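You operate a simulated robot arm through the tools that you are given. There is no shell and no other tool. Be economical: measure what you need, move in short steps, check, and stop when the job is done.

You are at the controls of a simulated robot arm. One attempt, no reset.

JOB
Put things in order on the table top. At the end: the beige egg from the table top stands on top of the butter pack; the pasta nest from the table top stands where the herb pot (marked "DILL") stood; the herb pot from the table top stands where the menu sign (marked "SOUP") stood; the menu sign stands on top of the pie; whatever was shut is shut again. Leave all else as you found it, and nothing knocked over.
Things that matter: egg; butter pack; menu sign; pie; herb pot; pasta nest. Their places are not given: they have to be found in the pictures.

It is judged by the outcome, as a careful person would: the job done as asked, and still so three seconds after it is handed in. It fails if anything else is knocked over, pushed out of place, dropped, spilled or broken.

ROBOT AND FRAMES
A 7-joint arm with a two-finger parallel gripper, fixed in place. Base frame: the origin is at the foot of the arm, x ahead of it, y to its left, z up; the work surface is at about z = -0.2. Units: cm, degrees, N and s.
With the tool pointing down near the work surface it reaches from about 24 to 62 cm from the base axis. Its first joint turns from -66.0 to 66.0 degrees. Payload 2.6 kg.
Tool frame: the origin (TCP) lies between the finger pads and is the grasp point; the fingertips stand 3 cm ahead of it; z points along the fingers, y is the line along which they close. Largest opening 9.4 cm; finger width 2.8, thickness 1; the body of the gripper, 5 by 9.6 cm, starts 5.5 cm behind the TCP.
Orientation is that of the tool frame in the base frame, as a unit quaternion [x, y, z, w]. With the fingers straight down and closing along the base's y, the tool's x points along the base's -x, its y along +y and its z along -z.

CONTROLS
- The arm moves only by the tool move_arm. Its argument "rows" is a list that holds one entry, the list of rows, each a list of 7 numbers: the closure in counts, from 0 (fully open) to 255 (shut), then the shift along the base's x, y, z in cm, then the turn, a rotation vector about the base's x, y, z in degrees. In form: [[[fingers, x, y, z, wx, wy, wz], ...]]. A call has 1 to 10 rows; each row shifts and turns the commanded pose from where the row before left it. Each row takes 0.2 s and may step no farther than 5 cm and 8.6 degrees from the row before; otherwise, or with a gripper value out of range, the whole call is refused. A pose out of reach is approached as far as the arm can. The call stops where the force on the tool passes 40 N (or 10 N more than at its start, if that is more) or the arm is blocked; 0.2 s more then pass. The fingers move at their own pace (about 7.2 cm/s each) and stop on an object; they squeeze with about 38 N. The grip force told is the motor's: it shows also when the fingers shut on nothing. Time passes only in rows, and 0.2 s behind the last, so rows that do not move let the fingers close. It gives the time, the measured TCP pose, the force on the tool (base axes), the opening and the grip force at its end, in the units of the frame above (readings bear some noise).
- Cameras (640 x 400 px; columns grow to the right, rows downward): "scene" is fixed at [4.13, 43.32, 57.48]; the picture's right is [-0.75, -0.67, 0.00], its down [-0.32, 0.35, -0.88] and it looks along [0.59, -0.66, -0.47] (base axes); focal length 331 px, centre (320, 200). "wrist" rides on the gripper at [-3.7, 0, -5.8] in the tool frame; the picture's right is [0.00, -1.00, 0.00], its down [0.97, 0.00, -0.24] and it looks along [0.24, 0.00, 0.97] (tool axes); focal length 218 px, centre (320, 200).
- capture(camera): a new picture of that camera. It takes no simulated time.
- probe_pixels(camera, pixels): for up to 12 pixels [column, row] of the newest picture of that camera ("zoom" is the newest enlarged one), the place [x, y, z] in the base frame of the surface seen there, good to about 0.2 cm. It takes no simulated time.
- inspect(camera, box): a new picture of the part [left, top, right, bottom] of that camera's present view, enlarged. It takes no simulated time.
- finish_job(): hands the job in; it is judged then, once.

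Work in short steps. Measure before you move; look again where a grasp or a placing could have gone wrong, and mend it. You have 80 turns and 46 pictures in all, those below and enlarged ones among them. Open the gripper and draw the arm clear of the work before you hand the job in, unless the task says otherwise; then end with one line.

The tools are called after ">>>" as name(argument=value, ...) on one line, values as JSON. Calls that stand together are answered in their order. move_arm: Moves the arm, as the interface text tells. Its arguments: {"type":"object","properties":{"rows":{"type":"array","items":{"type":"array","items":{"type":"array","items":{"type":"number"}}}}},"required":["rows"]} The other tools are called the same way: capture (camera) takes a picture; probe_pixels (camera, pixels) gives the place of the surface under pixels of a picture; inspect (camera, box) takes an enlarged picture of a part of a camera's view; finish_job () hands the job in.

At the start:

```text
t: 0.0
tcp_pos: [38.79, -10.67, 35.38]
tool_rot: [0.0, 1.0, 0.0, 0.0]
wrist_force: [0.2, 0.2, -0.3]
opening: 9.41
finger_force: 0.2
```

scene: 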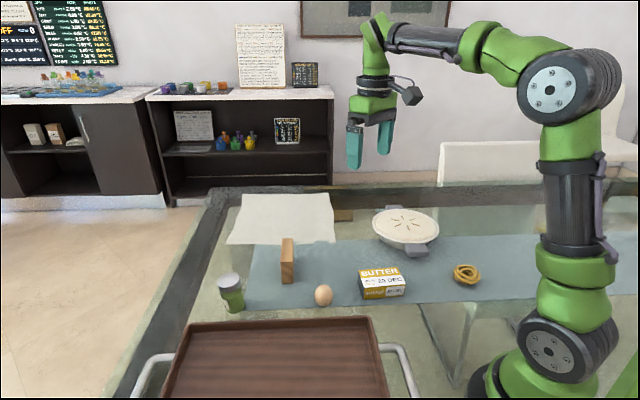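
wrist: 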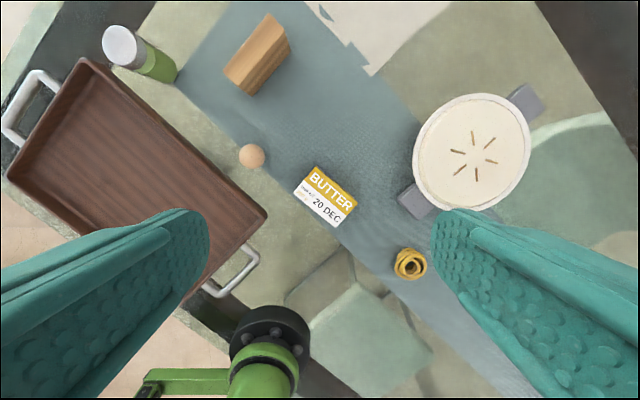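

The scene shows a wooden block at (288,260), a green pot at (231,292), the egg at (323,295), butter at (382,283), pie at (408,228) and nest at (466,273). I'll enlarge the picture to check the labels.

>>> inspect(camera="scene", box=[200, 180, 360, 330])

>>> inspect(camera="scene", box=[340, 190, 500, 310])

>>> inspect(camera="wrist", box=[80, 0, 360, 240])

```text
2.67 times, centred on (280, 255) of scene
```

zoom: 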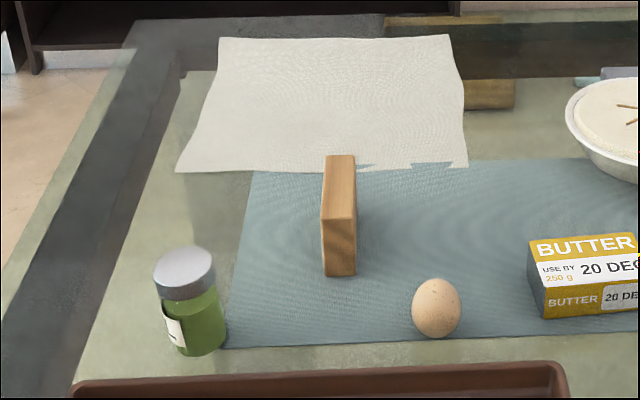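

```text
3.33 times, centred on (420, 250) of scene
```

zoom: 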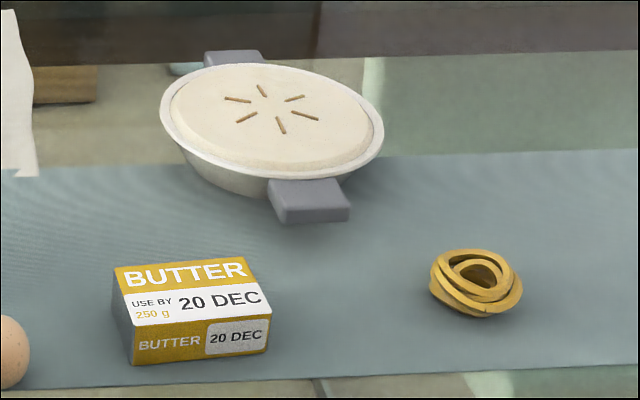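

```text
1.67 times, centred on (220, 120) of wrist
```

zoom: 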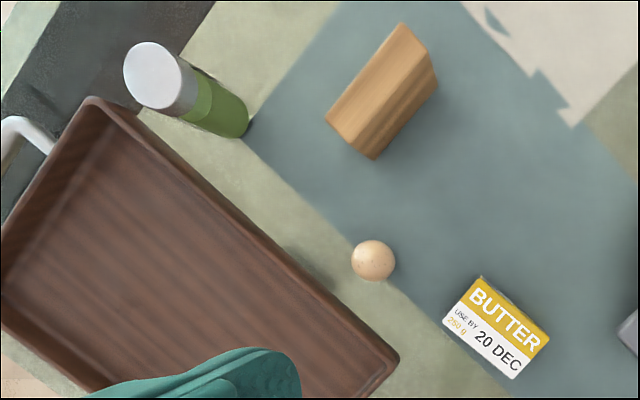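

The wooden block may be the sign and the jar the herb pot, but I can't read either label. I'll probe the key points first, then look from other angles with the wrist camera.

>>> capture(camera="scene")

>>> probe_pixels(camera="scene", pixels=[[288, 241], [283, 258], [288, 281], [228, 280], [237, 310], [323, 293], [380, 273], [404, 222], [421, 252], [467, 272], [342, 215], [280, 215]])

>>> probe_pixels(camera="wrist", pixels=[[270, 16], [226, 73], [241, 91], [288, 48], [118, 45], [252, 155], [318, 167], [294, 192], [356, 202], [333, 226], [411, 264], [472, 152]])

```text
40 pictures are left
```

scene: 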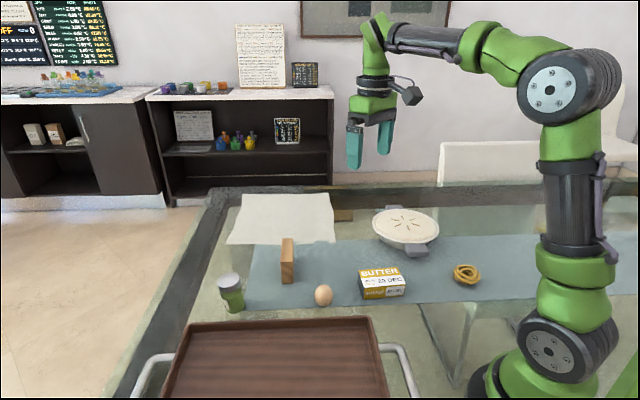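

```text
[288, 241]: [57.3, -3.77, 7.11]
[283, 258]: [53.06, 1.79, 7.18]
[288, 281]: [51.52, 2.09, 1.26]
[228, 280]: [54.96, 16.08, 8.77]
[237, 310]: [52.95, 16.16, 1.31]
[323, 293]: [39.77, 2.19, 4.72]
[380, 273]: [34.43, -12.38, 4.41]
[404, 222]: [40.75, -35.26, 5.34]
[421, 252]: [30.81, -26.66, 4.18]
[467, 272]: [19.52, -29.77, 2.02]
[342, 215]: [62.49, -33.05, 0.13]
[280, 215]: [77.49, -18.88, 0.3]
```

```text
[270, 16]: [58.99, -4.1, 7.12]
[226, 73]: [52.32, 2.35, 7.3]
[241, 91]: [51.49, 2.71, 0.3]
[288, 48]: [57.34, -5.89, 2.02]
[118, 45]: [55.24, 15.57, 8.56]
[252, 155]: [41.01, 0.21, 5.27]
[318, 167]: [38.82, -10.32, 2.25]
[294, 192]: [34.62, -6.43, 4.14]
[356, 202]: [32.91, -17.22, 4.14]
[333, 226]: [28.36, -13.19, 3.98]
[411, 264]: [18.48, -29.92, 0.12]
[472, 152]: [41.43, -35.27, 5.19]
```

The sign block runs from about (52.5,2) to (58.5,-4.5), 7.2 high, so its face normal is at about 43°. I'll move above it with the tool yawed -47° and look closer.

>>> move_arm(rows=[[[0, 2.2, 1.6, -2.2, 0, 0, -7.83], [0, 2.2, 1.6, -2.2, 0, 0, -7.83], [0, 2.2, 1.6, -2.2, 0, 0, -7.83], [0, 2.2, 1.6, -2.2, 0, 0, -7.83], [0, 2.2, 1.6, -2.2, 0, 0, -7.83], [0, 2.2, 1.6, -2.2, 0, 0, -7.83], [0, 0, 0, 0, 0, 0, 0]]])

>>> capture(camera="wrist")

```text
t: 1.6
tcp_pos: [52.01, -0.99, 22.23]
tool_rot: [0.4, 0.916, 0.001, 0.0]
wrist_force: [0.5, 0.3, -0.6]
opening: 9.39
finger_force: 0.0
```

```text
39 pictures are left
```

wrist: 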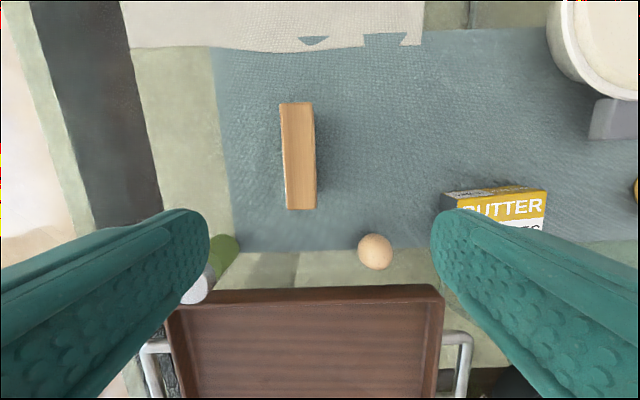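

The sign now appears upright in the picture at (298,155), so the yaw is well aligned. I'll probe the edges of its top, plus the egg and the butter.

>>> probe_pixels(camera="wrist", pixels=[[282, 105], [308, 105], [288, 206], [314, 206], [300, 155], [285, 155], [314, 155], [375, 245], [312, 196], [200, 288], [595, 60], [590, 30]])

>>> inspect(camera="wrist", box=[240, 80, 400, 280])

```text
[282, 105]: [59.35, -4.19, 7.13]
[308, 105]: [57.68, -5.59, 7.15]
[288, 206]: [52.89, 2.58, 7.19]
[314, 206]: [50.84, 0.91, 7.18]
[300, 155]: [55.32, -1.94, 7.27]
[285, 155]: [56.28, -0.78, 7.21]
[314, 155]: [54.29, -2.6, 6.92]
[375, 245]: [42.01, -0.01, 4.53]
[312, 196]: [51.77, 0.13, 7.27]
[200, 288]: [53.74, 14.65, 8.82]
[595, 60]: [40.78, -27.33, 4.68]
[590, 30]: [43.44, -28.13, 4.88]
```

```text
2.00 times, centred on (320, 180) of wrist
```

zoom: 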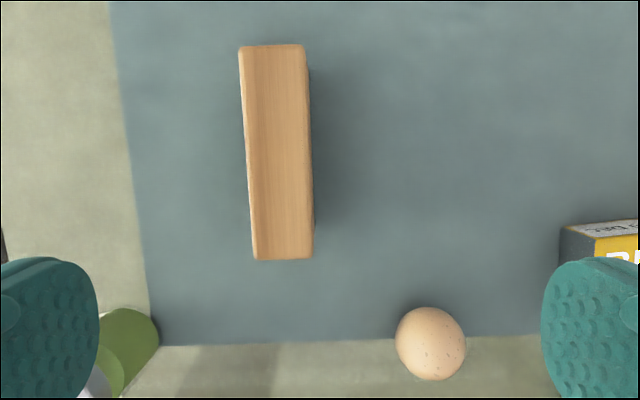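

The sign's top is centred at (55.2,-1.6), about 2.4 thick, with its length along -45°. I'll centre over it with a +2° turn and descend to z≈5.

>>> move_arm(rows=[[[0, 3.2, -0.6, -2.2, 0, 0, 2], [0, 0, 0, -4, 0, 0, 0], [0, 0, 0, -4, 0, 0, 0], [0, 0, 0, -4, 0, 0, 0], [0, 0, 0, -3, 0, 0, 0], [0, 0, 0, 0, 0, 0, 0]]])

>>> capture(camera="scene")

```text
t: 3.0
tcp_pos: [55.09, -1.65, 4.96]
tool_rot: [0.382, 0.924, 0.0, 0.0]
wrist_force: [-0.3, -0.2, 0.4]
opening: 9.4
finger_force: 0.0
```

```text
37 pictures are left
```

scene: 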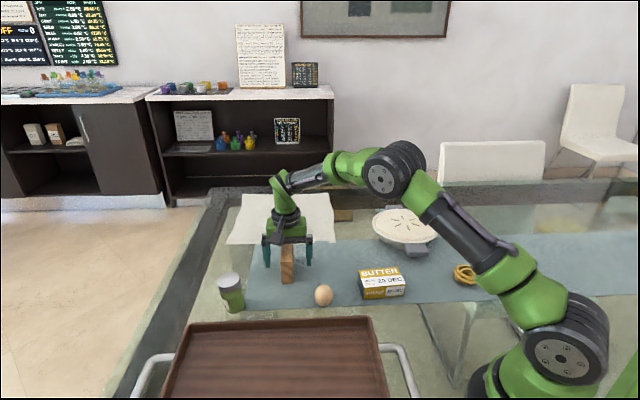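

The fingers straddle the sign at (287,260). I'll close and lift.

>>> move_arm(rows=[[[255, 0, 0, 0, 0, 0, 0], [255, 0, 0, 0, 0, 0, 0], [255, 0, 0, 0, 0, 0, 0], [255, 0, 0, 0, 0, 0, 0], [255, 0, 0, 2, 0, 0, 0], [255, 0, 0, 4, 0, 0, 0], [255, 0, 0, 4, 0, 0, 0], [255, 0, 0, 4, 0, 0, 0], [255, 0, 0, 0, 0, 0, 0]]])

>>> inspect(camera="scene", box=[210, 130, 370, 330])

```text
t: 5.0
tcp_pos: [55.16, -1.65, 19.04]
tool_rot: [0.383, 0.924, 0.0, 0.0]
wrist_force: [-1.0, 0.3, -1.0]
opening: 3.37
finger_force: 38.2
```

```text
2.00 times, centred on (290, 230) of scene
```

zoom: 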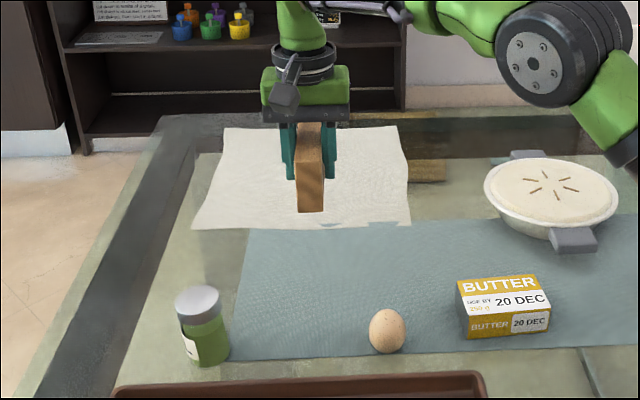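

The sign is held (opening 3.4). Next I probe the pie top for its centre and slope.

>>> probe_pixels(camera="zoom", pixels=[[488, 185], [613, 200], [551, 192], [520, 180], [585, 190], [548, 170], [553, 215], [510, 165], [590, 216], [500, 190], [530, 155], [540, 190]])

```text
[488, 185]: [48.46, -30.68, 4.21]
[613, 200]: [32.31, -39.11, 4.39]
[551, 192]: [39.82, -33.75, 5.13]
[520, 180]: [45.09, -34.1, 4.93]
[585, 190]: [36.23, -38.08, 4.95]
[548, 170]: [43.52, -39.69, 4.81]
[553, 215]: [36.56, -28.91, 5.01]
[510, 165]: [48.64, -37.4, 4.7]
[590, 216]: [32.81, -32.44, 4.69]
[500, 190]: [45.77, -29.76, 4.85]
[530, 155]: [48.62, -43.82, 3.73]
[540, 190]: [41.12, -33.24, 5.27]
```

The pie centre is near (40.8,-35.0) with its top at about z=5.3. I'll carry the sign there at height.

>>> move_arm(rows=[[[255, -1.79, -4.17, 0, 0, 0, 0], [255, -1.79, -4.17, 0, 0, 0, 0], [255, -1.79, -4.17, 0, 0, 0, 0], [255, -1.8, -4.17, 0, 0, 0, 0], [255, -1.8, -4.17, 0, 0, 0, 0], [255, -1.8, -4.17, 0, 0, 0, 0], [255, -1.8, -4.17, 0, 0, 0, 0], [255, -1.79, -4.16, 0, 0, 0, 0], [255, 0, 0, -3, 0, 0, 0], [255, 0, 0, 0, 0, 0, 0]]])

>>> inspect(camera="scene", box=[320, 100, 520, 300])

>>> capture(camera="wrist")

```text
t: 7.2
tcp_pos: [40.85, -34.99, 15.9]
tool_rot: [0.383, 0.924, 0.0, -0.001]
wrist_force: [0.6, 0.3, -0.7]
opening: 3.37
finger_force: 38.5
```

```text
2.00 times, centred on (420, 200) of scene
```

zoom: 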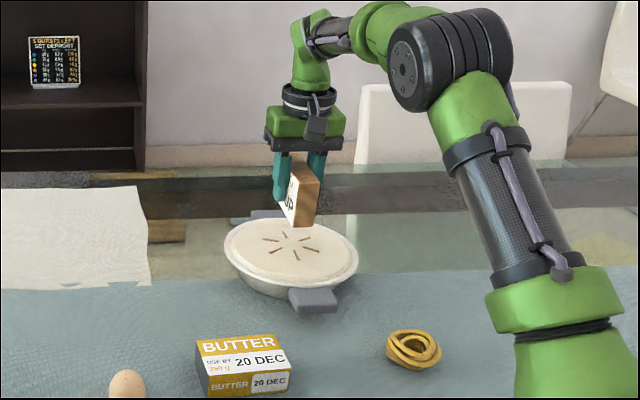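

```text
34 pictures are left
```

wrist: 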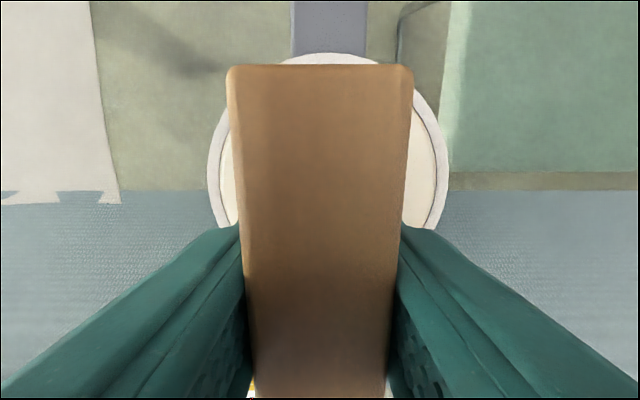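

The "…UP" lettering confirms this is the SOUP sign, centred over the pie. I'll lower it in small steps, expecting contact near TCP z≈10.3.

>>> move_arm(rows=[[[255, 0, 0, -2.5, 0, 0, 0], [255, 0, 0, -2, 0, 0, 0], [255, 0, 0, -0.5, 0, 0, 0], [255, 0, 0, -0.2, 0, 0, 0], [255, 0, 0, -0.1, 0, 0, 0], [255, 0, 0, 0, 0, 0, 0]]])

```text
t: 8.6
tcp_pos: [40.82, -34.91, 10.59]
tool_rot: [0.383, 0.924, 0.0, 0.0]
wrist_force: [0.5, -0.4, -0.3]
opening: 3.38
finger_force: 38.1
```

No contact force yet at z=10.59, so I'll go lower in 0.1 steps.

>>> move_arm(rows=[[[255, 0, 0, -0.1, 0, 0, 0], [255, 0, 0, -0.1, 0, 0, 0], [255, 0, 0, -0.1, 0, 0, 0], [255, 0, 0, 0, 0, 0, 0]]])

>>> inspect(camera="scene", box=[350, 150, 470, 260])

```text
t: 9.6
tcp_pos: [40.88, -35.16, 10.27]
tool_rot: [0.383, 0.924, 0.0, 0.0]
wrist_force: [-0.2, 0.1, -1.1]
opening: 3.37
finger_force: 37.4
```

```text
3.64 times, centred on (410, 205) of scene
```

zoom: 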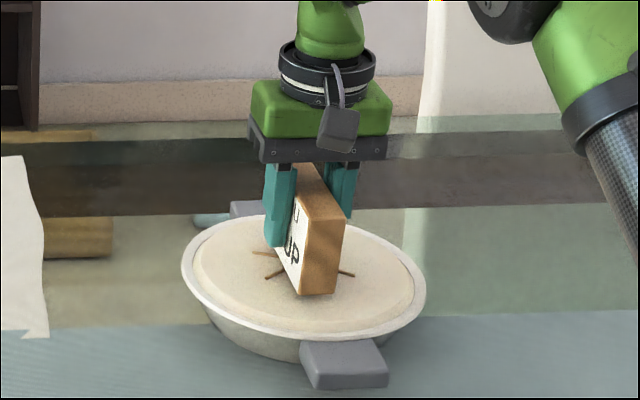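

The sign looks nearly in contact but shows no force yet. I'll continue down in 0.1 steps.

>>> move_arm(rows=[[[255, 0, 0, -0.1, 0, 0, 0], [255, 0, 0, -0.1, 0, 0, 0], [255, 0, 0, 0, 0, 0, 0]]])

```text
t: 10.4
tcp_pos: [40.78, -34.98, 10.11]
tool_rot: [0.382, 0.924, 0.0, 0.0]
wrist_force: [-0.4, -0.1, -1.5]
opening: 3.37
finger_force: 38.2
```

>>> move_arm(rows=[[[255, 0, 0, -0.1, 0, 0, 0], [255, 0, 0, -0.1, 0, 0, 0], [255, 0, 0, 0, 0, 0, 0]]])

>>> inspect(camera="scene", box=[370, 180, 450, 250])

```text
t: 11.2
tcp_pos: [40.84, -35.05, 9.88]
tool_rot: [0.382, 0.924, 0.0, 0.0]
wrist_force: [0.3, 0.2, -1.7]
opening: 3.36
finger_force: 37.9
```

```text
5.71 times, centred on (410, 215) of scene
```

zoom: 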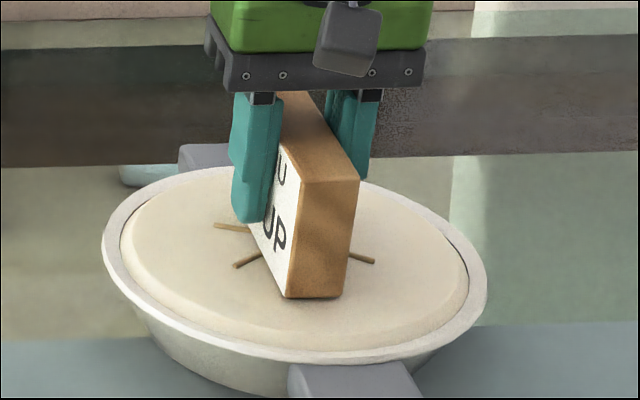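

There's still no clear reaction force. I'll probe the sign's top and the pie beside it.

>>> probe_pixels(camera="zoom", pixels=[[330, 175], [305, 120], [310, 293], [315, 310], [290, 290], [235, 245], [375, 245]])

>>> move_arm(rows=[[[255, 0, 0, -0.1, 0, 0, 0], [255, 0, 0, 0, 0, 0, 0]]])

```text
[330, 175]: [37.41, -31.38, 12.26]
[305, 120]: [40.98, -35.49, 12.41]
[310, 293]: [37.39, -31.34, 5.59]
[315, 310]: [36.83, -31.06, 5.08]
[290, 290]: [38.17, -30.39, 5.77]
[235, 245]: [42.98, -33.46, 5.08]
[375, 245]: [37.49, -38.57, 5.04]
```

```text
t: 11.8
tcp_pos: [40.82, -35.08, 9.83]
tool_rot: [0.383, 0.924, -0.001, 0.0]
wrist_force: [-0.5, 0.5, -1.9]
opening: 3.38
finger_force: 37.9
```

>>> move_arm(rows=[[[255, 0, 0, -0.1, 0, 0, 0], [255, 0, 0, -0.1, 0, 0, 0], [255, 0, 0, 0, 0, 0, 0]]])

```text
t: 12.6
tcp_pos: [40.77, -35.06, 9.54]
tool_rot: [0.383, 0.924, 0.0, 0.001]
wrist_force: [0.3, 0.4, -0.1]
opening: 3.39
finger_force: 38.2
```

>>> inspect(camera="scene", box=[370, 180, 450, 250])

>>> probe_pixels(camera="zoom", pixels=[[330, 175], [330, 180], [305, 122], [315, 310], [315, 320], [310, 285], [390, 270]])

```text
5.71 times, centred on (410, 215) of scene
```

zoom: 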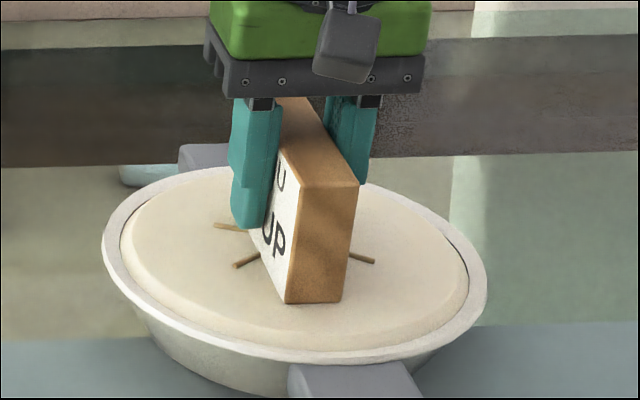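

```text
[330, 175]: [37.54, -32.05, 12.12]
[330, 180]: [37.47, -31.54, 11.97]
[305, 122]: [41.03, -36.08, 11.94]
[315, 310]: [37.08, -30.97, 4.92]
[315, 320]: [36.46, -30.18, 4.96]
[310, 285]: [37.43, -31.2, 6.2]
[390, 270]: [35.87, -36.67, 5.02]
```

The force rose from -1.9 to -0.1, which suggests contact is starting. I'll take one more small step.

>>> move_arm(rows=[[[255, 0, 0, -0.1, 0, 0, 0], [255, 0, 0, 0, 0, 0, 0]]])

```text
t: 13.2
tcp_pos: [40.83, -35.0, 9.59]
tool_rot: [0.382, 0.924, 0.0, 0.0]
wrist_force: [0.2, 1.0, -0.5]
opening: 3.38
finger_force: 38.2
```

>>> move_arm(rows=[[[255, 0, 0, -0.1, 0, 0, 0], [255, 0, 0, 0, 0, 0, 0], [255, 0, 0, 0, 0, 0, 0]]])

```text
t: 14.0
tcp_pos: [40.75, -35.04, 9.37]
tool_rot: [0.382, 0.924, 0.001, 0.0]
wrist_force: [-0.2, -0.2, -0.1]
opening: 3.37
finger_force: 38.3
```

>>> inspect(camera="scene", box=[370, 180, 450, 250])

>>> probe_pixels(camera="zoom", pixels=[[330, 183], [330, 188], [305, 130], [305, 140], [315, 315], [390, 270], [310, 180]])

```text
5.71 times, centred on (410, 215) of scene
```

zoom: 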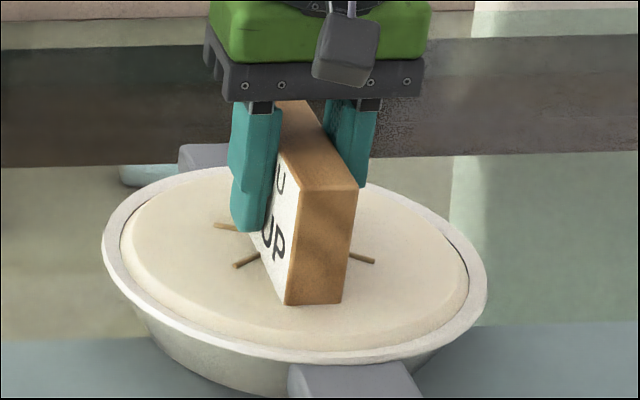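

```text
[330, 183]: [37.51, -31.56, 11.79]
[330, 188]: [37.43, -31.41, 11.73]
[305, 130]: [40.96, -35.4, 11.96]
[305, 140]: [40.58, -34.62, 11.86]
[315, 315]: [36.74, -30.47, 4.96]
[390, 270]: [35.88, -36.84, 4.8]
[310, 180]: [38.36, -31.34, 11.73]
```

The top still moves rigidly down with the gripper and the force is near zero, so the physical surface must lie slightly lower. I'll continue gently while watching the force.

>>> move_arm(rows=[[[255, 0, 0, -0.1, 0, 0, 0], [255, 0, 0, -0.1, 0, 0, 0], [255, 0, 0, 0, 0, 0, 0]]])

```text
t: 14.8
tcp_pos: [40.81, -35.08, 9.31]
tool_rot: [0.383, 0.924, -0.001, 0.0]
wrist_force: [0.0, 0.4, 1.9]
opening: 3.38
finger_force: 38.4
```

The force has turned positive (+1.9), so the sign is in contact. I'll release and check before rising.

>>> move_arm(rows=[[[150, 0, 0, 0, 0, 0, 0], [80, 0, 0, 0, 0, 0, 0], [0, 0, 0, 0, 0, 0, 0], [0, 0, 0, 0, 0, 0, 0], [0, 0, 0, 0, 0, 0, 0]]])

>>> inspect(camera="scene", box=[350, 150, 470, 260])

```text
t: 16.0
tcp_pos: [40.8, -35.07, 9.2]
tool_rot: [0.383, 0.924, 0.0, 0.0]
wrist_force: [-0.2, 0.5, -1.0]
opening: 9.42
finger_force: 0.0
```

```text
3.64 times, centred on (410, 205) of scene
```

zoom: 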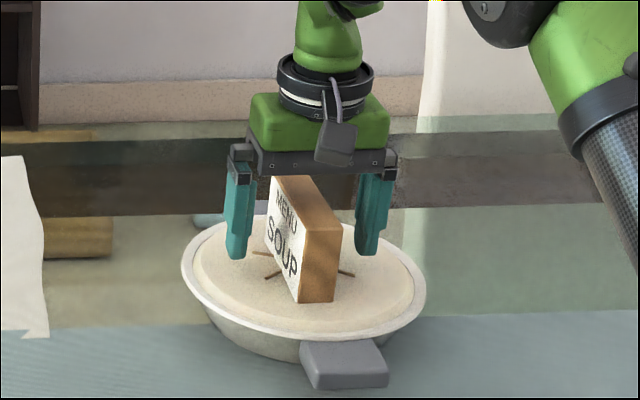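

The sign stands upright on the pie reading "MENU SOUP". I'll rise straight up and travel towards the herb pot, stopping with it in the wrist view.

>>> move_arm(rows=[[[0, 0, 0, 3, 0, 0, 0], [0, 0, 0, 5, 0, 0, 0], [0, 0, 0, 5, 0, 0, 0], [0, 0.5, 4.9, 0, 0, 0, 4], [0, 0.5, 4.9, 0, 0, 0, 4], [0, 0.5, 4.9, 0, 0, 0, 4], [0, 0.5, 4.9, 0, 0, 0, 4], [0, 0.5, 4.9, 0, 0, 0, 4], [0, 0.5, 4.9, 0, 0, 0, 4]]])

>>> move_arm(rows=[[[0, 2, 4, 0, 0, 0, 4], [0, 2, 4, 0, 0, 0, 4], [0, 2, 4, 0, 0, 0, 4], [0, 2, 4, 0, 0, 0, 4], [0, 0, 0, 0, 0, 0, 0]]])

>>> capture(camera="wrist")

>>> capture(camera="scene")

```text
t: 18.0
tcp_pos: [43.91, -5.56, 22.17]
tool_rot: [0.183, 0.983, 0.0, 0.0]
wrist_force: [0.5, 0.1, 0.2]
opening: 9.41
finger_force: 0.1
```

```text
t: 19.2
tcp_pos: [51.88, 10.35, 22.33]
tool_rot: [0.042, 0.999, 0.0, 0.0]
wrist_force: [-0.6, 0.1, -1.0]
opening: 9.37
finger_force: 0.0
```

```text
28 pictures are left
```

wrist: 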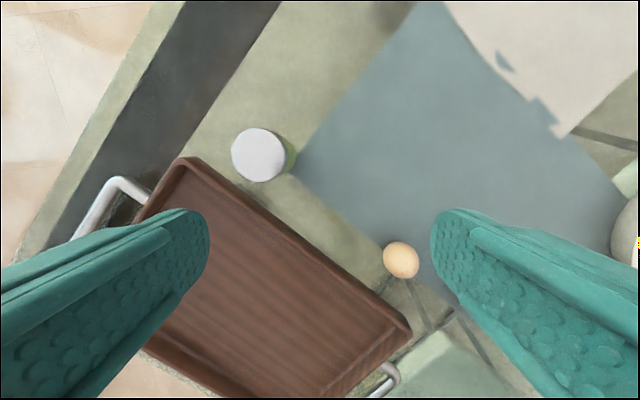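

```text
27 pictures are left
```

scene: 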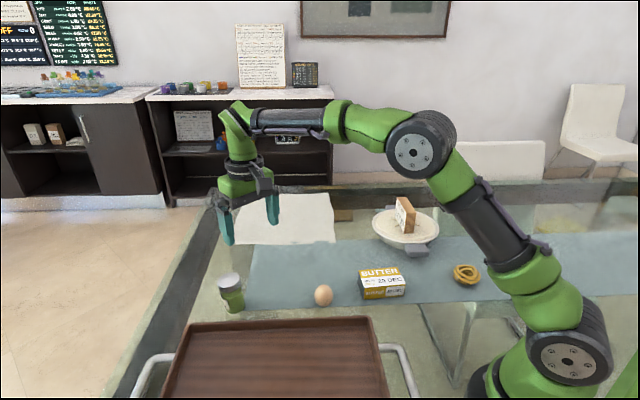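

The lid is at (258,155) and the tray's edge runs diagonally beside it. I'll probe the lid and tray to pick a closing direction parallel to the tray edge.

>>> probe_pixels(camera="wrist", pixels=[[258, 155], [234, 155], [282, 155], [258, 131], [258, 179], [292, 160], [187, 160], [260, 215], [408, 326], [290, 235], [230, 187]])

```text
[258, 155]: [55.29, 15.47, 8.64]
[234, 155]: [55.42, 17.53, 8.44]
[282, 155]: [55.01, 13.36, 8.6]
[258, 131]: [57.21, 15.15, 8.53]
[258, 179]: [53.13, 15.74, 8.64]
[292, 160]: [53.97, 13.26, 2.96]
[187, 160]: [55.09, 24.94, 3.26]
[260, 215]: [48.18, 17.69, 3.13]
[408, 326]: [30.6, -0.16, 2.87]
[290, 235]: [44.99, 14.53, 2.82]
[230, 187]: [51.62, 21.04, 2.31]
```

The jar's axis is at (55.2,15.45) and the tray edge runs at 46° about 6.7 cm away. I'll yaw -39.5° so the fingers close parallel to the tray, then descend to z≈4.

>>> move_arm(rows=[[[0, 1.7, 2.55, 0, 0, 0, -7.9], [0, 1.65, 2.55, 0, 0, 0, -7.9], [0, 0, 0, -3, 0, 0, -7.9], [0, 0, 0, -2, 0, 0, -7.9], [0, 0, 0, -2, 0, 0, -7.9], [0, 0, 0, 0, 0, 0, 0]]])

>>> capture(camera="wrist")

```text
t: 20.6
tcp_pos: [55.19, 15.39, 15.23]
tool_rot: [0.379, 0.925, -0.001, 0.0]
wrist_force: [-0.4, 0.3, -0.9]
opening: 9.39
finger_force: 0.0
```

```text
26 pictures are left
```

wrist: 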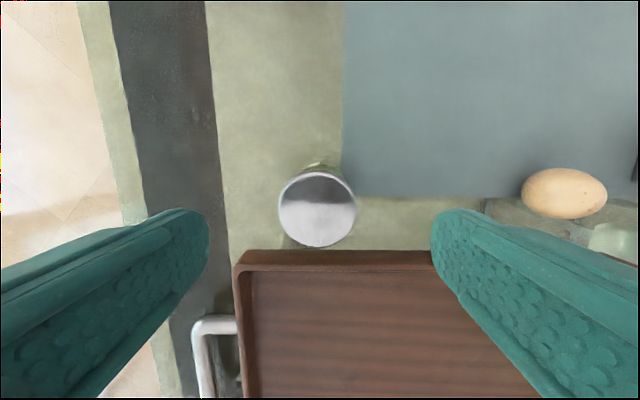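

The lid is centred between the fingers at (317,208), and the tray lies clear. I'll descend to z≈4 and close.

>>> move_arm(rows=[[[0, 0, 0, -4, 0, 0, 0], [0, 0, 0, -4, 0, 0, 0], [0, 0, 0, -3.2, 0, 0, 0], [0, 0, 0, 0, 0, 0, 0], [255, 0, 0, 0, 0, 0, 0], [255, 0, 0, 0, 0, 0, 0], [255, 0, 0, 0, 0, 0, 0], [255, 0, 0, 0, 0, 0, 0]]])

>>> inspect(camera="scene", box=[180, 210, 300, 330])

```text
t: 22.4
tcp_pos: [55.25, 15.39, 3.98]
tool_rot: [0.378, 0.926, 0.0, 0.001]
wrist_force: [0.1, 0.5, -0.1]
opening: 4.68
finger_force: 38.4
```

```text
3.33 times, centred on (240, 270) of scene
```

zoom: 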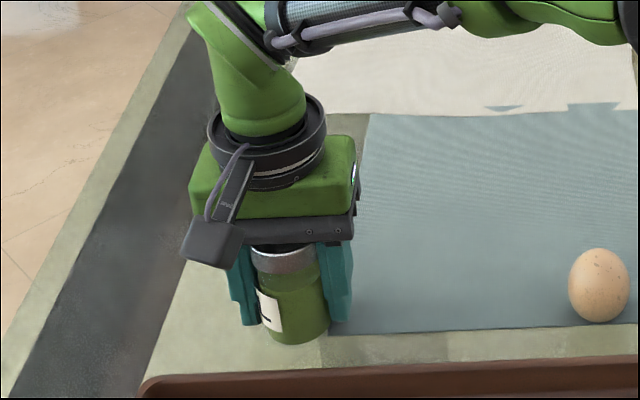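

The jar is gripped by its body (opening 4.7). I'll lift it, carry it to the sign's old spot (55.2,-1.6) and lower it to just above the mat.

>>> move_arm(rows=[[[255, 0, 0, 2, 0, 0, 0], [255, 0, 0, 4, 0, 0, 0], [255, 0, 0, 2, 0, 0, 0], [255, 0, -4.25, 0, 0, 0, 0], [255, 0, -4.25, 0, 0, 0, 0], [255, 0, -4.25, 0, 0, 0, 0], [255, 0, -4.25, 0, 0, 0, 0], [255, 0, 0, -4, 0, 0, 0], [255, 0, 0, -3.5, 0, 0, 0], [255, 0, 0, 0, 0, 0, 0]]])

>>> inspect(camera="scene", box=[210, 190, 370, 330])

```text
t: 24.6
tcp_pos: [55.12, -1.54, 4.47]
tool_rot: [0.38, 0.925, 0.0, 0.0]
wrist_force: [-0.1, 0.4, -1.5]
opening: 4.67
finger_force: 38.1
```

```text
2.86 times, centred on (290, 260) of scene
```

zoom: 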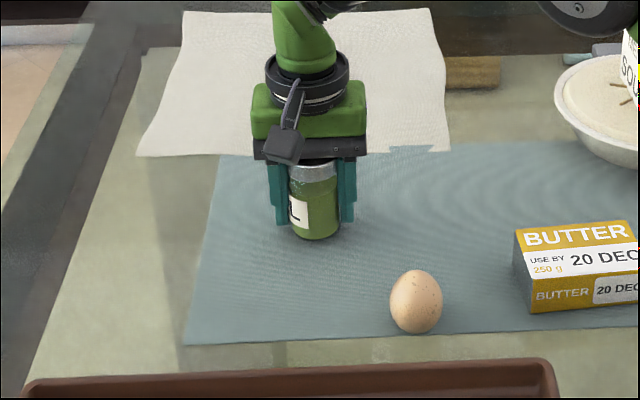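

It is positioned well and "L" is visible on the label. I'll lower the last half centimetre in small steps.

>>> move_arm(rows=[[[255, 0, 0, -0.2, 0, 0, 0], [255, 0, 0, -0.1, 0, 0, 0], [255, 0, 0, -0.1, 0, 0, 0], [255, 0, 0, 0, 0, 0, 0]]])

```text
t: 25.6
tcp_pos: [55.19, -1.48, 4.19]
tool_rot: [0.378, 0.926, 0.0, 0.0]
wrist_force: [-0.5, 0.0, -1.8]
opening: 4.67
finger_force: 37.5
```

>>> move_arm(rows=[[[255, 0, 0, -0.1, 0, 0, 0], [255, 0, 0, -0.1, 0, 0, 0], [255, 0, 0, 0, 0, 0, 0]]])

```text
t: 26.4
tcp_pos: [55.27, -1.41, 4.15]
tool_rot: [0.378, 0.926, 0.002, 0.0]
wrist_force: [-5.9, 0.3, 10.9]
opening: 4.66
finger_force: 37.8
```

The force is +10.9, so the jar is firmly down. I'll ease up 0.1 and release.

>>> move_arm(rows=[[[255, 0, 0, 0.1, 0, 0, 0], [255, 0, 0, 0, 0, 0, 0], [150, 0, 0, 0, 0, 0, 0], [60, 0, 0, 0, 0, 0, 0], [0, 0, 0, 0, 0, 0, 0], [0, 0, 0, 0, 0, 0, 0]]])

>>> move_arm(rows=[[[0, 0, 0, 3, 0, 0, 0], [0, 0, 0, 5, 0, 0, 0], [0, 0, 0, 5, 0, 0, 0], [0, 0, 0, 5, 0, 0, 0], [0, -4, -2, 0, 0, 0, 0], [0, -4, -2, 0, 0, 0, 0], [0, 0, 0, 0, 0, 0, 0]]])

>>> capture(camera="wrist")

```text
t: 27.8
tcp_pos: [55.16, -1.43, 4.01]
tool_rot: [0.379, 0.925, 0.0, 0.0]
wrist_force: [0.9, -0.2, 0.3]
opening: 9.42
finger_force: 0.0
```

```text
t: 29.4
tcp_pos: [47.02, -5.53, 22.06]
tool_rot: [0.379, 0.925, 0.0, 0.0]
wrist_force: [0.8, 0.8, 0.7]
opening: 9.39
finger_force: 0.1
```

```text
23 pictures are left
```

wrist: 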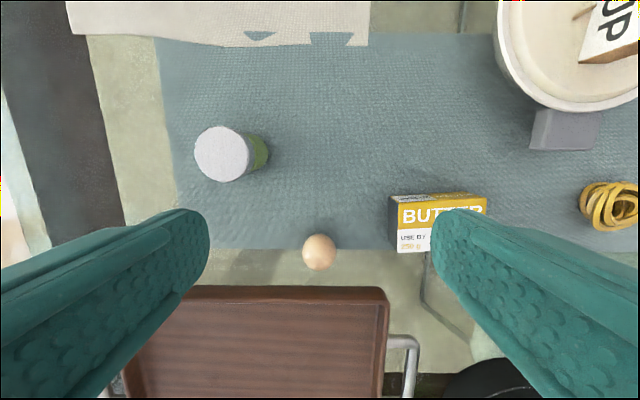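

The jar stands at the sign's old place (pixel 222,153). I'll probe it while moving on to look at the nest.

>>> probe_pixels(camera="wrist", pixels=[[222, 153], [196, 153], [247, 153], [222, 128], [222, 180], [610, 205], [319, 240], [319, 250]])

>>> move_arm(rows=[[[0, -3.1, -2.7, 0, 0, 0, 0], [0, -3.1, -2.7, 0, 0, 0, 0], [0, -3.1, -2.7, 0, 0, 0, 0], [0, -3.1, -2.7, 0, 0, 0, 0], [0, -3.1, -2.7, 0, 0, 0, 0], [0, -3.1, -2.7, 0, 0, 0, 0], [0, -3.1, -2.7, 0, 0, 0, 0], [0, 0, 0, 0, 0, 0, 0]]])

>>> capture(camera="wrist")

```text
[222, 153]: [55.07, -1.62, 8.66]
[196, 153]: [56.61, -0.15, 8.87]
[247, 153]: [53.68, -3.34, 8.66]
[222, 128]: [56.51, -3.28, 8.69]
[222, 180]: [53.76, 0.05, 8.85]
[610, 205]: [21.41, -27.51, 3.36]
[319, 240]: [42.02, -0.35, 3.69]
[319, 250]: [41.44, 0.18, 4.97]
```

```text
t: 31.2
tcp_pos: [25.25, -24.28, 22.11]
tool_rot: [0.379, 0.925, 0.0, 0.0]
wrist_force: [0.2, 0.0, 0.8]
opening: 9.41
finger_force: 0.1
```

```text
22 pictures are left
```

wrist: 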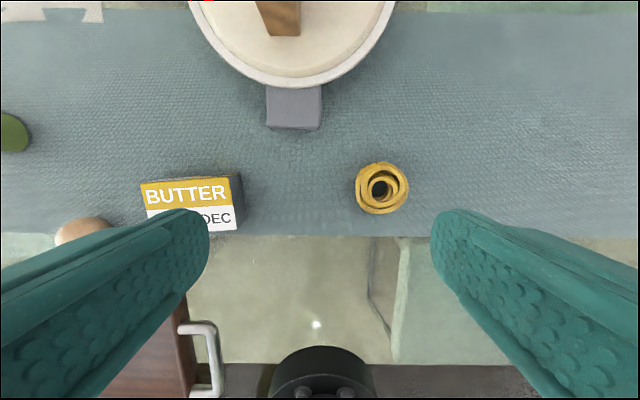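

The jar is at (55.1,-1.6), as wanted. The nest is at (381,189), so I'll measure its outline and height.

>>> probe_pixels(camera="wrist", pixels=[[358, 188], [406, 188], [381, 165], [381, 212], [365, 172], [397, 172], [365, 202], [398, 202], [381, 189], [381, 177]])

>>> inspect(camera="wrist", box=[340, 150, 420, 230])

```text
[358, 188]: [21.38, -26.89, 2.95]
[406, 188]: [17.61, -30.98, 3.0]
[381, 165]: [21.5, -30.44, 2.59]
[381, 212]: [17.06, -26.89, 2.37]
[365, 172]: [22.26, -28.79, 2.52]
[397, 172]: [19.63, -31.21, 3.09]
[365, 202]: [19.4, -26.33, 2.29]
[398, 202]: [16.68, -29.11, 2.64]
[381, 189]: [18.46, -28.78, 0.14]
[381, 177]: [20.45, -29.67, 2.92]
```

```text
5.00 times, centred on (380, 190) of wrist
```

zoom: 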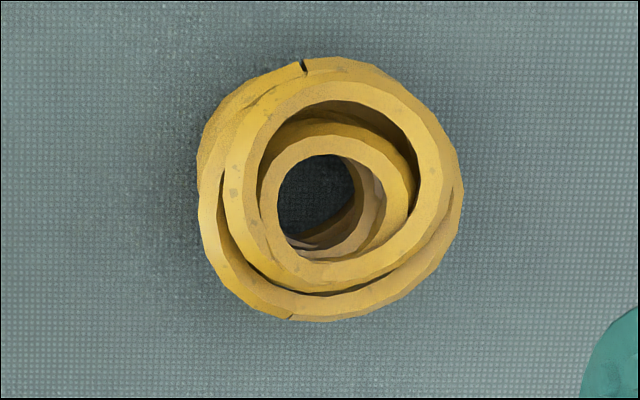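

The nest is centred at (19.4,-28.8), about 5.6 across and 3 high. I'll move over it and descend to TCP z≈3.4.

>>> move_arm(rows=[[[0, -2.95, -2.25, 0, 0, 0, 0], [0, -2.9, -2.25, 0, 0, 0, 0], [0, 0, 0, -5, 0, 0, 0], [0, 0, 0, -5, 0, 0, 0], [0, 0, 0, -4, 0, 0, 0], [0, 0, 0, -3, 0, 0, 0], [0, 0, 0, -1.3, 0, 0, 0], [0, 0, 0, 0, 0, 0, 0]]])

>>> capture(camera="wrist")

```text
t: 33.0
tcp_pos: [19.66, -28.94, 3.7]
tool_rot: [0.379, 0.925, 0.0, 0.0]
wrist_force: [0.3, -0.1, -0.3]
opening: 9.41
finger_force: 0.1
```

```text
20 pictures are left
```

wrist: 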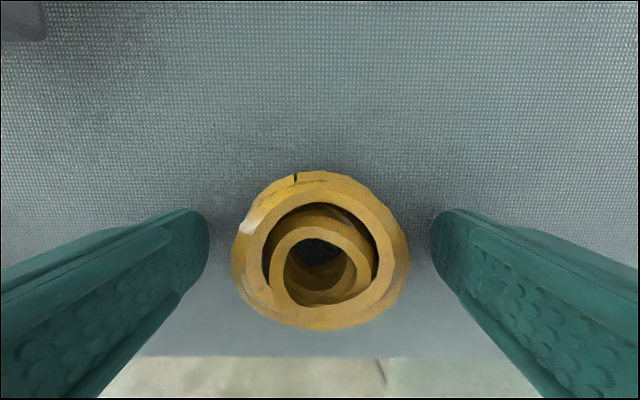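

The nest is centred between the fingers at (320,250). I'll lower 0.3, close, and lift.

>>> move_arm(rows=[[[0, 0, 0, -0.3, 0, 0, 0], [255, 0, 0, 0, 0, 0, 0], [255, 0, 0, 0, 0, 0, 0], [255, 0, 0, 0, 0, 0, 0], [255, 0, 0, 0, 0, 0, 0], [255, 0, 0, 2, 0, 0, 0], [255, 0, 0, 4, 0, 0, 0], [255, 0, 0, 5, 0, 0, 0], [255, 0, 0, 5, 0, 0, 0], [255, 0, 0, 0, 0, 0, 0]]])

>>> capture(camera="wrist")

```text
t: 35.2
tcp_pos: [19.63, -28.93, 19.57]
tool_rot: [0.379, 0.925, 0.0, -0.001]
wrist_force: [-0.1, -0.2, -1.9]
opening: 5.5
finger_force: 38.2
```

```text
19 pictures are left
```

wrist: 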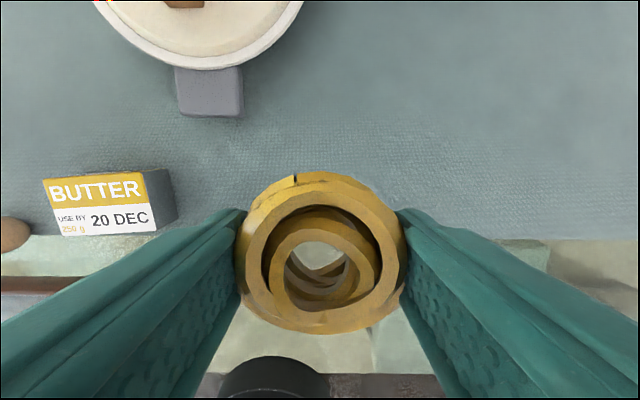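

The nest is held (opening 5.5). I'll carry it to the jar's old place at (55.2,15.45).

>>> move_arm(rows=[[[255, 2.98, 3.69, 0, 0, 0, 0], [255, 2.98, 3.69, 0, 0, 0, 0], [255, 2.98, 3.69, 0, 0, 0, 0], [255, 2.98, 3.69, 0, 0, 0, 0], [255, 2.98, 3.69, 0, 0, 0, 0], [255, 2.98, 3.69, 0, 0, 0, 0], [255, 2.98, 3.69, 0, 0, 0, 0], [255, 2.98, 3.69, 0, 0, 0, 0]]])

>>> move_arm(rows=[[[255, 2.98, 3.69, 0, 0, 0, 0], [255, 2.98, 3.69, 0, 0, 0, 0], [255, 2.98, 3.69, 0, 0, 0, 0], [255, 2.98, 3.69, 0, 0, 0, 0], [255, 0, 0, -4, 0, 0, 0], [255, 0, 0, -4, 0, 0, 0], [255, 0, 0, 0, 0, 0, 0]]])

>>> capture(camera="wrist")

```text
t: 37.0
tcp_pos: [43.62, 0.62, 19.53]
tool_rot: [0.378, 0.926, -0.001, 0.0]
wrist_force: [0.1, -0.1, -0.7]
opening: 5.5
finger_force: 38.1
```

```text
t: 38.6
tcp_pos: [55.4, 15.49, 11.42]
tool_rot: [0.379, 0.926, 0.001, 0.0]
wrist_force: [-0.6, 0.0, -0.4]
opening: 5.51
finger_force: 38.0
```

```text
18 pictures are left
```

wrist: 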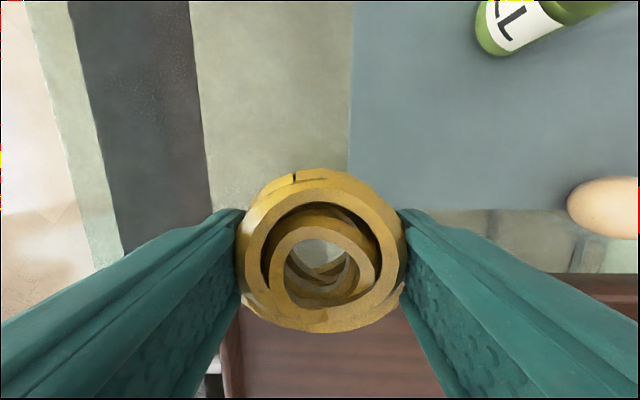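

All clear below. I'll descend to about z=3.7, then take small steps.

>>> move_arm(rows=[[[255, 0, 0, -4, 0, 0, 0], [255, 0, 0, -3, 0, 0, 0], [255, 0, 0, -0.7, 0, 0, 0], [255, 0, 0, -0.2, 0, 0, 0], [255, 0, 0, 0, 0, 0, 0]]])

>>> move_arm(rows=[[[255, 0, 0, -0.1, 0, 0, 0], [255, 0, 0, 0, 0, 0, 0]]])

```text
t: 39.8
tcp_pos: [55.33, 15.32, 3.6]
tool_rot: [0.378, 0.926, 0.0, 0.0]
wrist_force: [0.4, 0.6, 0.0]
opening: 5.51
finger_force: 38.2
```

```text
t: 40.4
tcp_pos: [55.23, 15.41, 3.47]
tool_rot: [0.379, 0.925, 0.0, 0.0]
wrist_force: [-0.5, -0.7, -0.2]
opening: 5.48
finger_force: 38.1
```

>>> move_arm(rows=[[[255, 0, 0, -0.1, 0, 0, 0], [255, 0, 0, 0, 0, 0, 0]]])

>>> move_arm(rows=[[[255, 0, 0, -0.1, 0, 0, 0], [255, 0, 0, 0, 0, 0, 0]]])

```text
t: 41.0
tcp_pos: [55.3, 15.34, 3.49]
tool_rot: [0.378, 0.926, 0.001, 0.0]
wrist_force: [-4.7, -0.8, 10.0]
opening: 5.5
finger_force: 38.4
```

```text
t: 41.6
tcp_pos: [55.31, 15.42, 3.52]
tool_rot: [0.379, 0.925, 0.001, 0.0]
wrist_force: [-9.7, -0.7, 24.1]
opening: 5.46
finger_force: 38.6
```

The nest is on the table with +24 N of force. I'll back off 0.15, release, and rise.

>>> move_arm(rows=[[[255, 0, 0, 0.15, 0, 0, 0], [255, 0, 0, 0, 0, 0, 0], [150, 0, 0, 0, 0, 0, 0], [60, 0, 0, 0, 0, 0, 0], [0, 0, 0, 0, 0, 0, 0], [0, 0, 0, 0, 0, 0, 0], [0, 0, 0, 3, 0, 0, 0], [0, 0, 0, 5, 0, 0, 0], [0, 0, 0, 5, 0, 0, 0], [0, 0, 0, 5, 0, 0, 0]]])

>>> capture(camera="wrist")

>>> capture(camera="scene")

```text
t: 43.8
tcp_pos: [55.39, 15.52, 21.42]
tool_rot: [0.378, 0.926, 0.001, 0.0]
wrist_force: [0.6, -0.3, -0.5]
opening: 9.41
finger_force: 0.0
```

```text
17 pictures are left
```

wrist: 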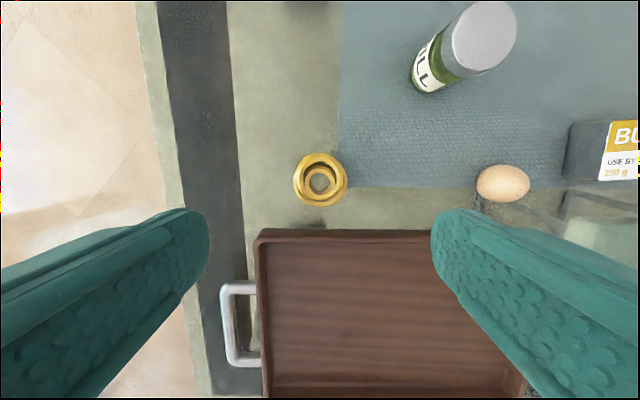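

```text
16 pictures are left
```

scene: 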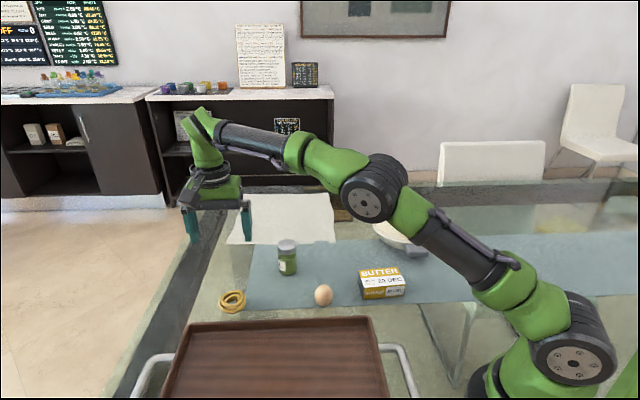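

The nest sits at the jar's old spot and the jar's "DILL" label is readable. Next I move above the egg.

>>> move_arm(rows=[[[0, -2.85, -3.05, 0, 0, 0, 0], [0, -2.85, -3.05, 0, 0, 0, 0], [0, -2.85, -3.05, 0, 0, 0, 0], [0, -2.85, -3.05, -2, 0, 0, 0], [0, -2.85, -3.05, -3, 0, 0, 0], [0, 0, 0, 0, 0, 0, 0]]])

>>> capture(camera="wrist")

```text
refused: row 5 steps farther than a row can; nothing moved
```

```text
15 pictures are left
```

wrist: 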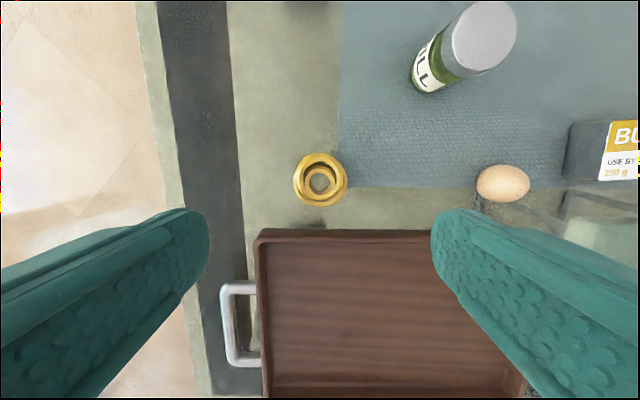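

The move was refused because row 5 exceeded 5 cm. I'll split off the vertical part.

>>> move_arm(rows=[[[0, -2.85, -3.05, 0, 0, 0, 0], [0, -2.85, -3.05, 0, 0, 0, 0], [0, -2.85, -3.05, 0, 0, 0, 0], [0, -2.85, -3.05, 0, 0, 0, 0], [0, -2.85, -3.05, 0, 0, 0, 0], [0, 0, 0, -3, 0, 0, 0], [0, 0, 0, -3, 0, 0, 0], [0, 0, 0, 0, 0, 0, 0]]])

>>> capture(camera="wrist")

```text
t: 45.6
tcp_pos: [41.04, 0.06, 15.34]
tool_rot: [0.379, 0.925, 0.0, 0.0]
wrist_force: [-0.5, 0.2, 1.0]
opening: 9.4
finger_force: 0.2
```

```text
14 pictures are left
```

wrist: 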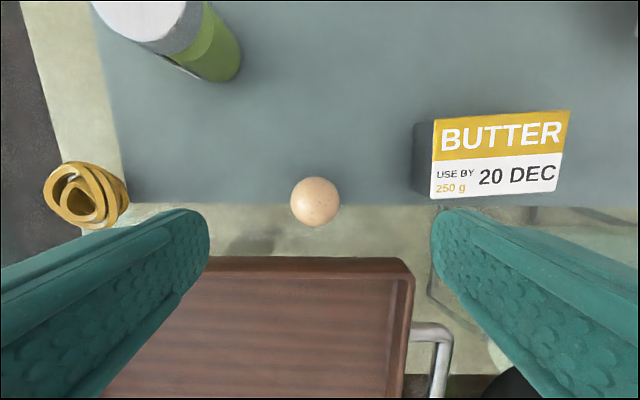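

The egg at (316,202) looks round from above, so it stands upright. I'll measure the egg and the butter top.

>>> probe_pixels(camera="wrist", pixels=[[316, 202], [294, 202], [337, 202], [316, 181], [316, 223], [434, 121], [568, 112], [431, 197], [556, 190], [500, 155]])

```text
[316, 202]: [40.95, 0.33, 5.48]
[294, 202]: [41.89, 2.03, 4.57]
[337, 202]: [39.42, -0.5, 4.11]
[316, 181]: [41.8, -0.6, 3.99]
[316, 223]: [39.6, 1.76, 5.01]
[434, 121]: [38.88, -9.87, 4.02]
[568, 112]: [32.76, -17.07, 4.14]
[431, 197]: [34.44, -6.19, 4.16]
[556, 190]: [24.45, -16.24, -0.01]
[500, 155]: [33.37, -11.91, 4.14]
```

The egg is centred at about (40.75,0.65) and 5.4 high. The butter top is centred at (33.6,-11.6) at z=4.15. I'll centre over the egg and descend to z≈3.3.

>>> move_arm(rows=[[[0, -0.3, 0.5, -2, 0, 0, 0], [0, 0, 0, -4, 0, 0, 0], [0, 0, 0, -4, 0, 0, 0], [0, 0, 0, -2.0, 0, 0, 0], [0, 0, 0, 0, 0, 0, 0]]])

>>> capture(camera="wrist")

```text
t: 46.8
tcp_pos: [40.88, 0.65, 3.49]
tool_rot: [0.378, 0.926, 0.0, 0.001]
wrist_force: [1.6, -0.5, -0.3]
opening: 9.38
finger_force: 0.1
```

```text
13 pictures are left
```

wrist: 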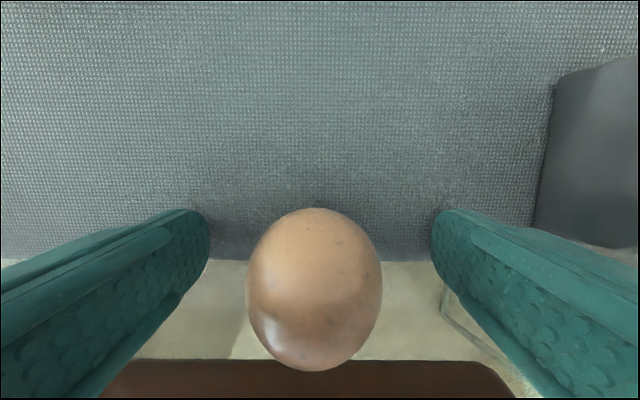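

The egg is centred laterally at (314,288), slightly beyond the finger axis by about 0.4 cm. I'll shift (-0.28,+0.28) and close.

>>> move_arm(rows=[[[0, -0.28, 0.28, -0.1, 0, 0, 0], [0, 0, 0, 0, 0, 0, 0], [200, 0, 0, 0, 0, 0, 0], [255, 0, 0, 0, 0, 0, 0], [255, 0, 0, 0, 0, 0, 0], [255, 0, 0, 0, 0, 0, 0]]])

>>> capture(camera="wrist")

```text
t: 48.2
tcp_pos: [40.53, 0.99, 3.31]
tool_rot: [0.378, 0.926, -0.001, 0.0]
wrist_force: [0.3, -0.6, -0.3]
opening: 4.15
finger_force: 12.8
```

```text
12 pictures are left
```

wrist: 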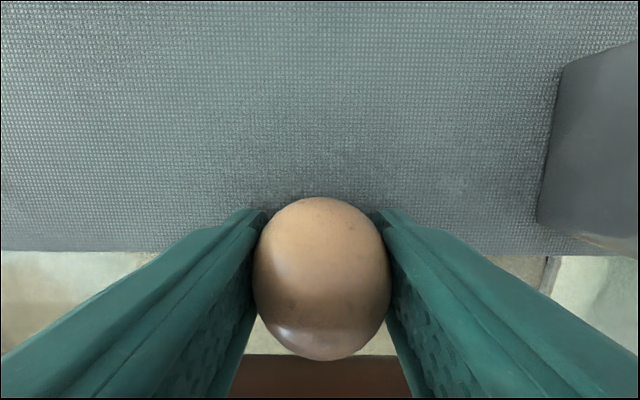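

The egg is held with an opening of 4.15. I'll lift it, carry it over the butter centre (33.6,-11.6) and check.

>>> move_arm(rows=[[[255, 0, 0, 1, 0, 0, 0], [255, 0, 0, 3, 0, 0, 0], [255, 0, 0, 4, 0, 0, 0], [255, -2.32, -4.18, 0, 0, 0, 0], [255, -2.32, -4.18, 0, 0, 0, 0], [255, -2.31, -4.19, 0, 0, 0, 0], [255, 0, 0, -2, 0, 0, 0], [255, 0, 0, 0, 0, 0, 0]]])

>>> capture(camera="wrist")

>>> inspect(camera="scene", box=[310, 200, 450, 320])

```text
t: 50.0
tcp_pos: [33.69, -11.76, 9.42]
tool_rot: [0.379, 0.926, 0.0, 0.0]
wrist_force: [-0.7, 0.3, -1.0]
opening: 4.15
finger_force: 11.9
```

```text
11 pictures are left
```

wrist: 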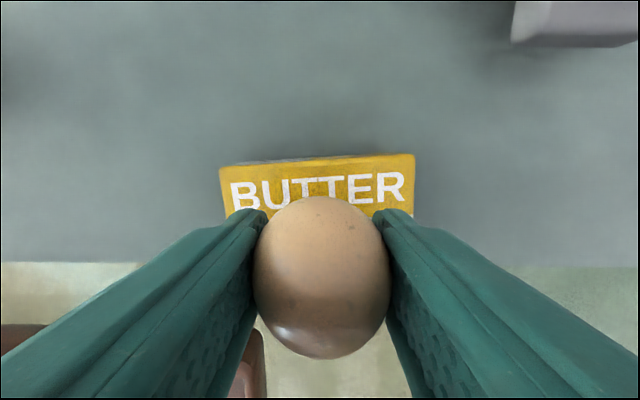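

```text
3.33 times, centred on (380, 260) of scene
```

zoom: 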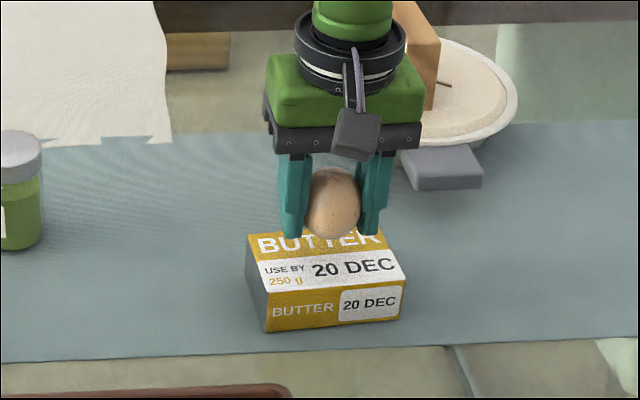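

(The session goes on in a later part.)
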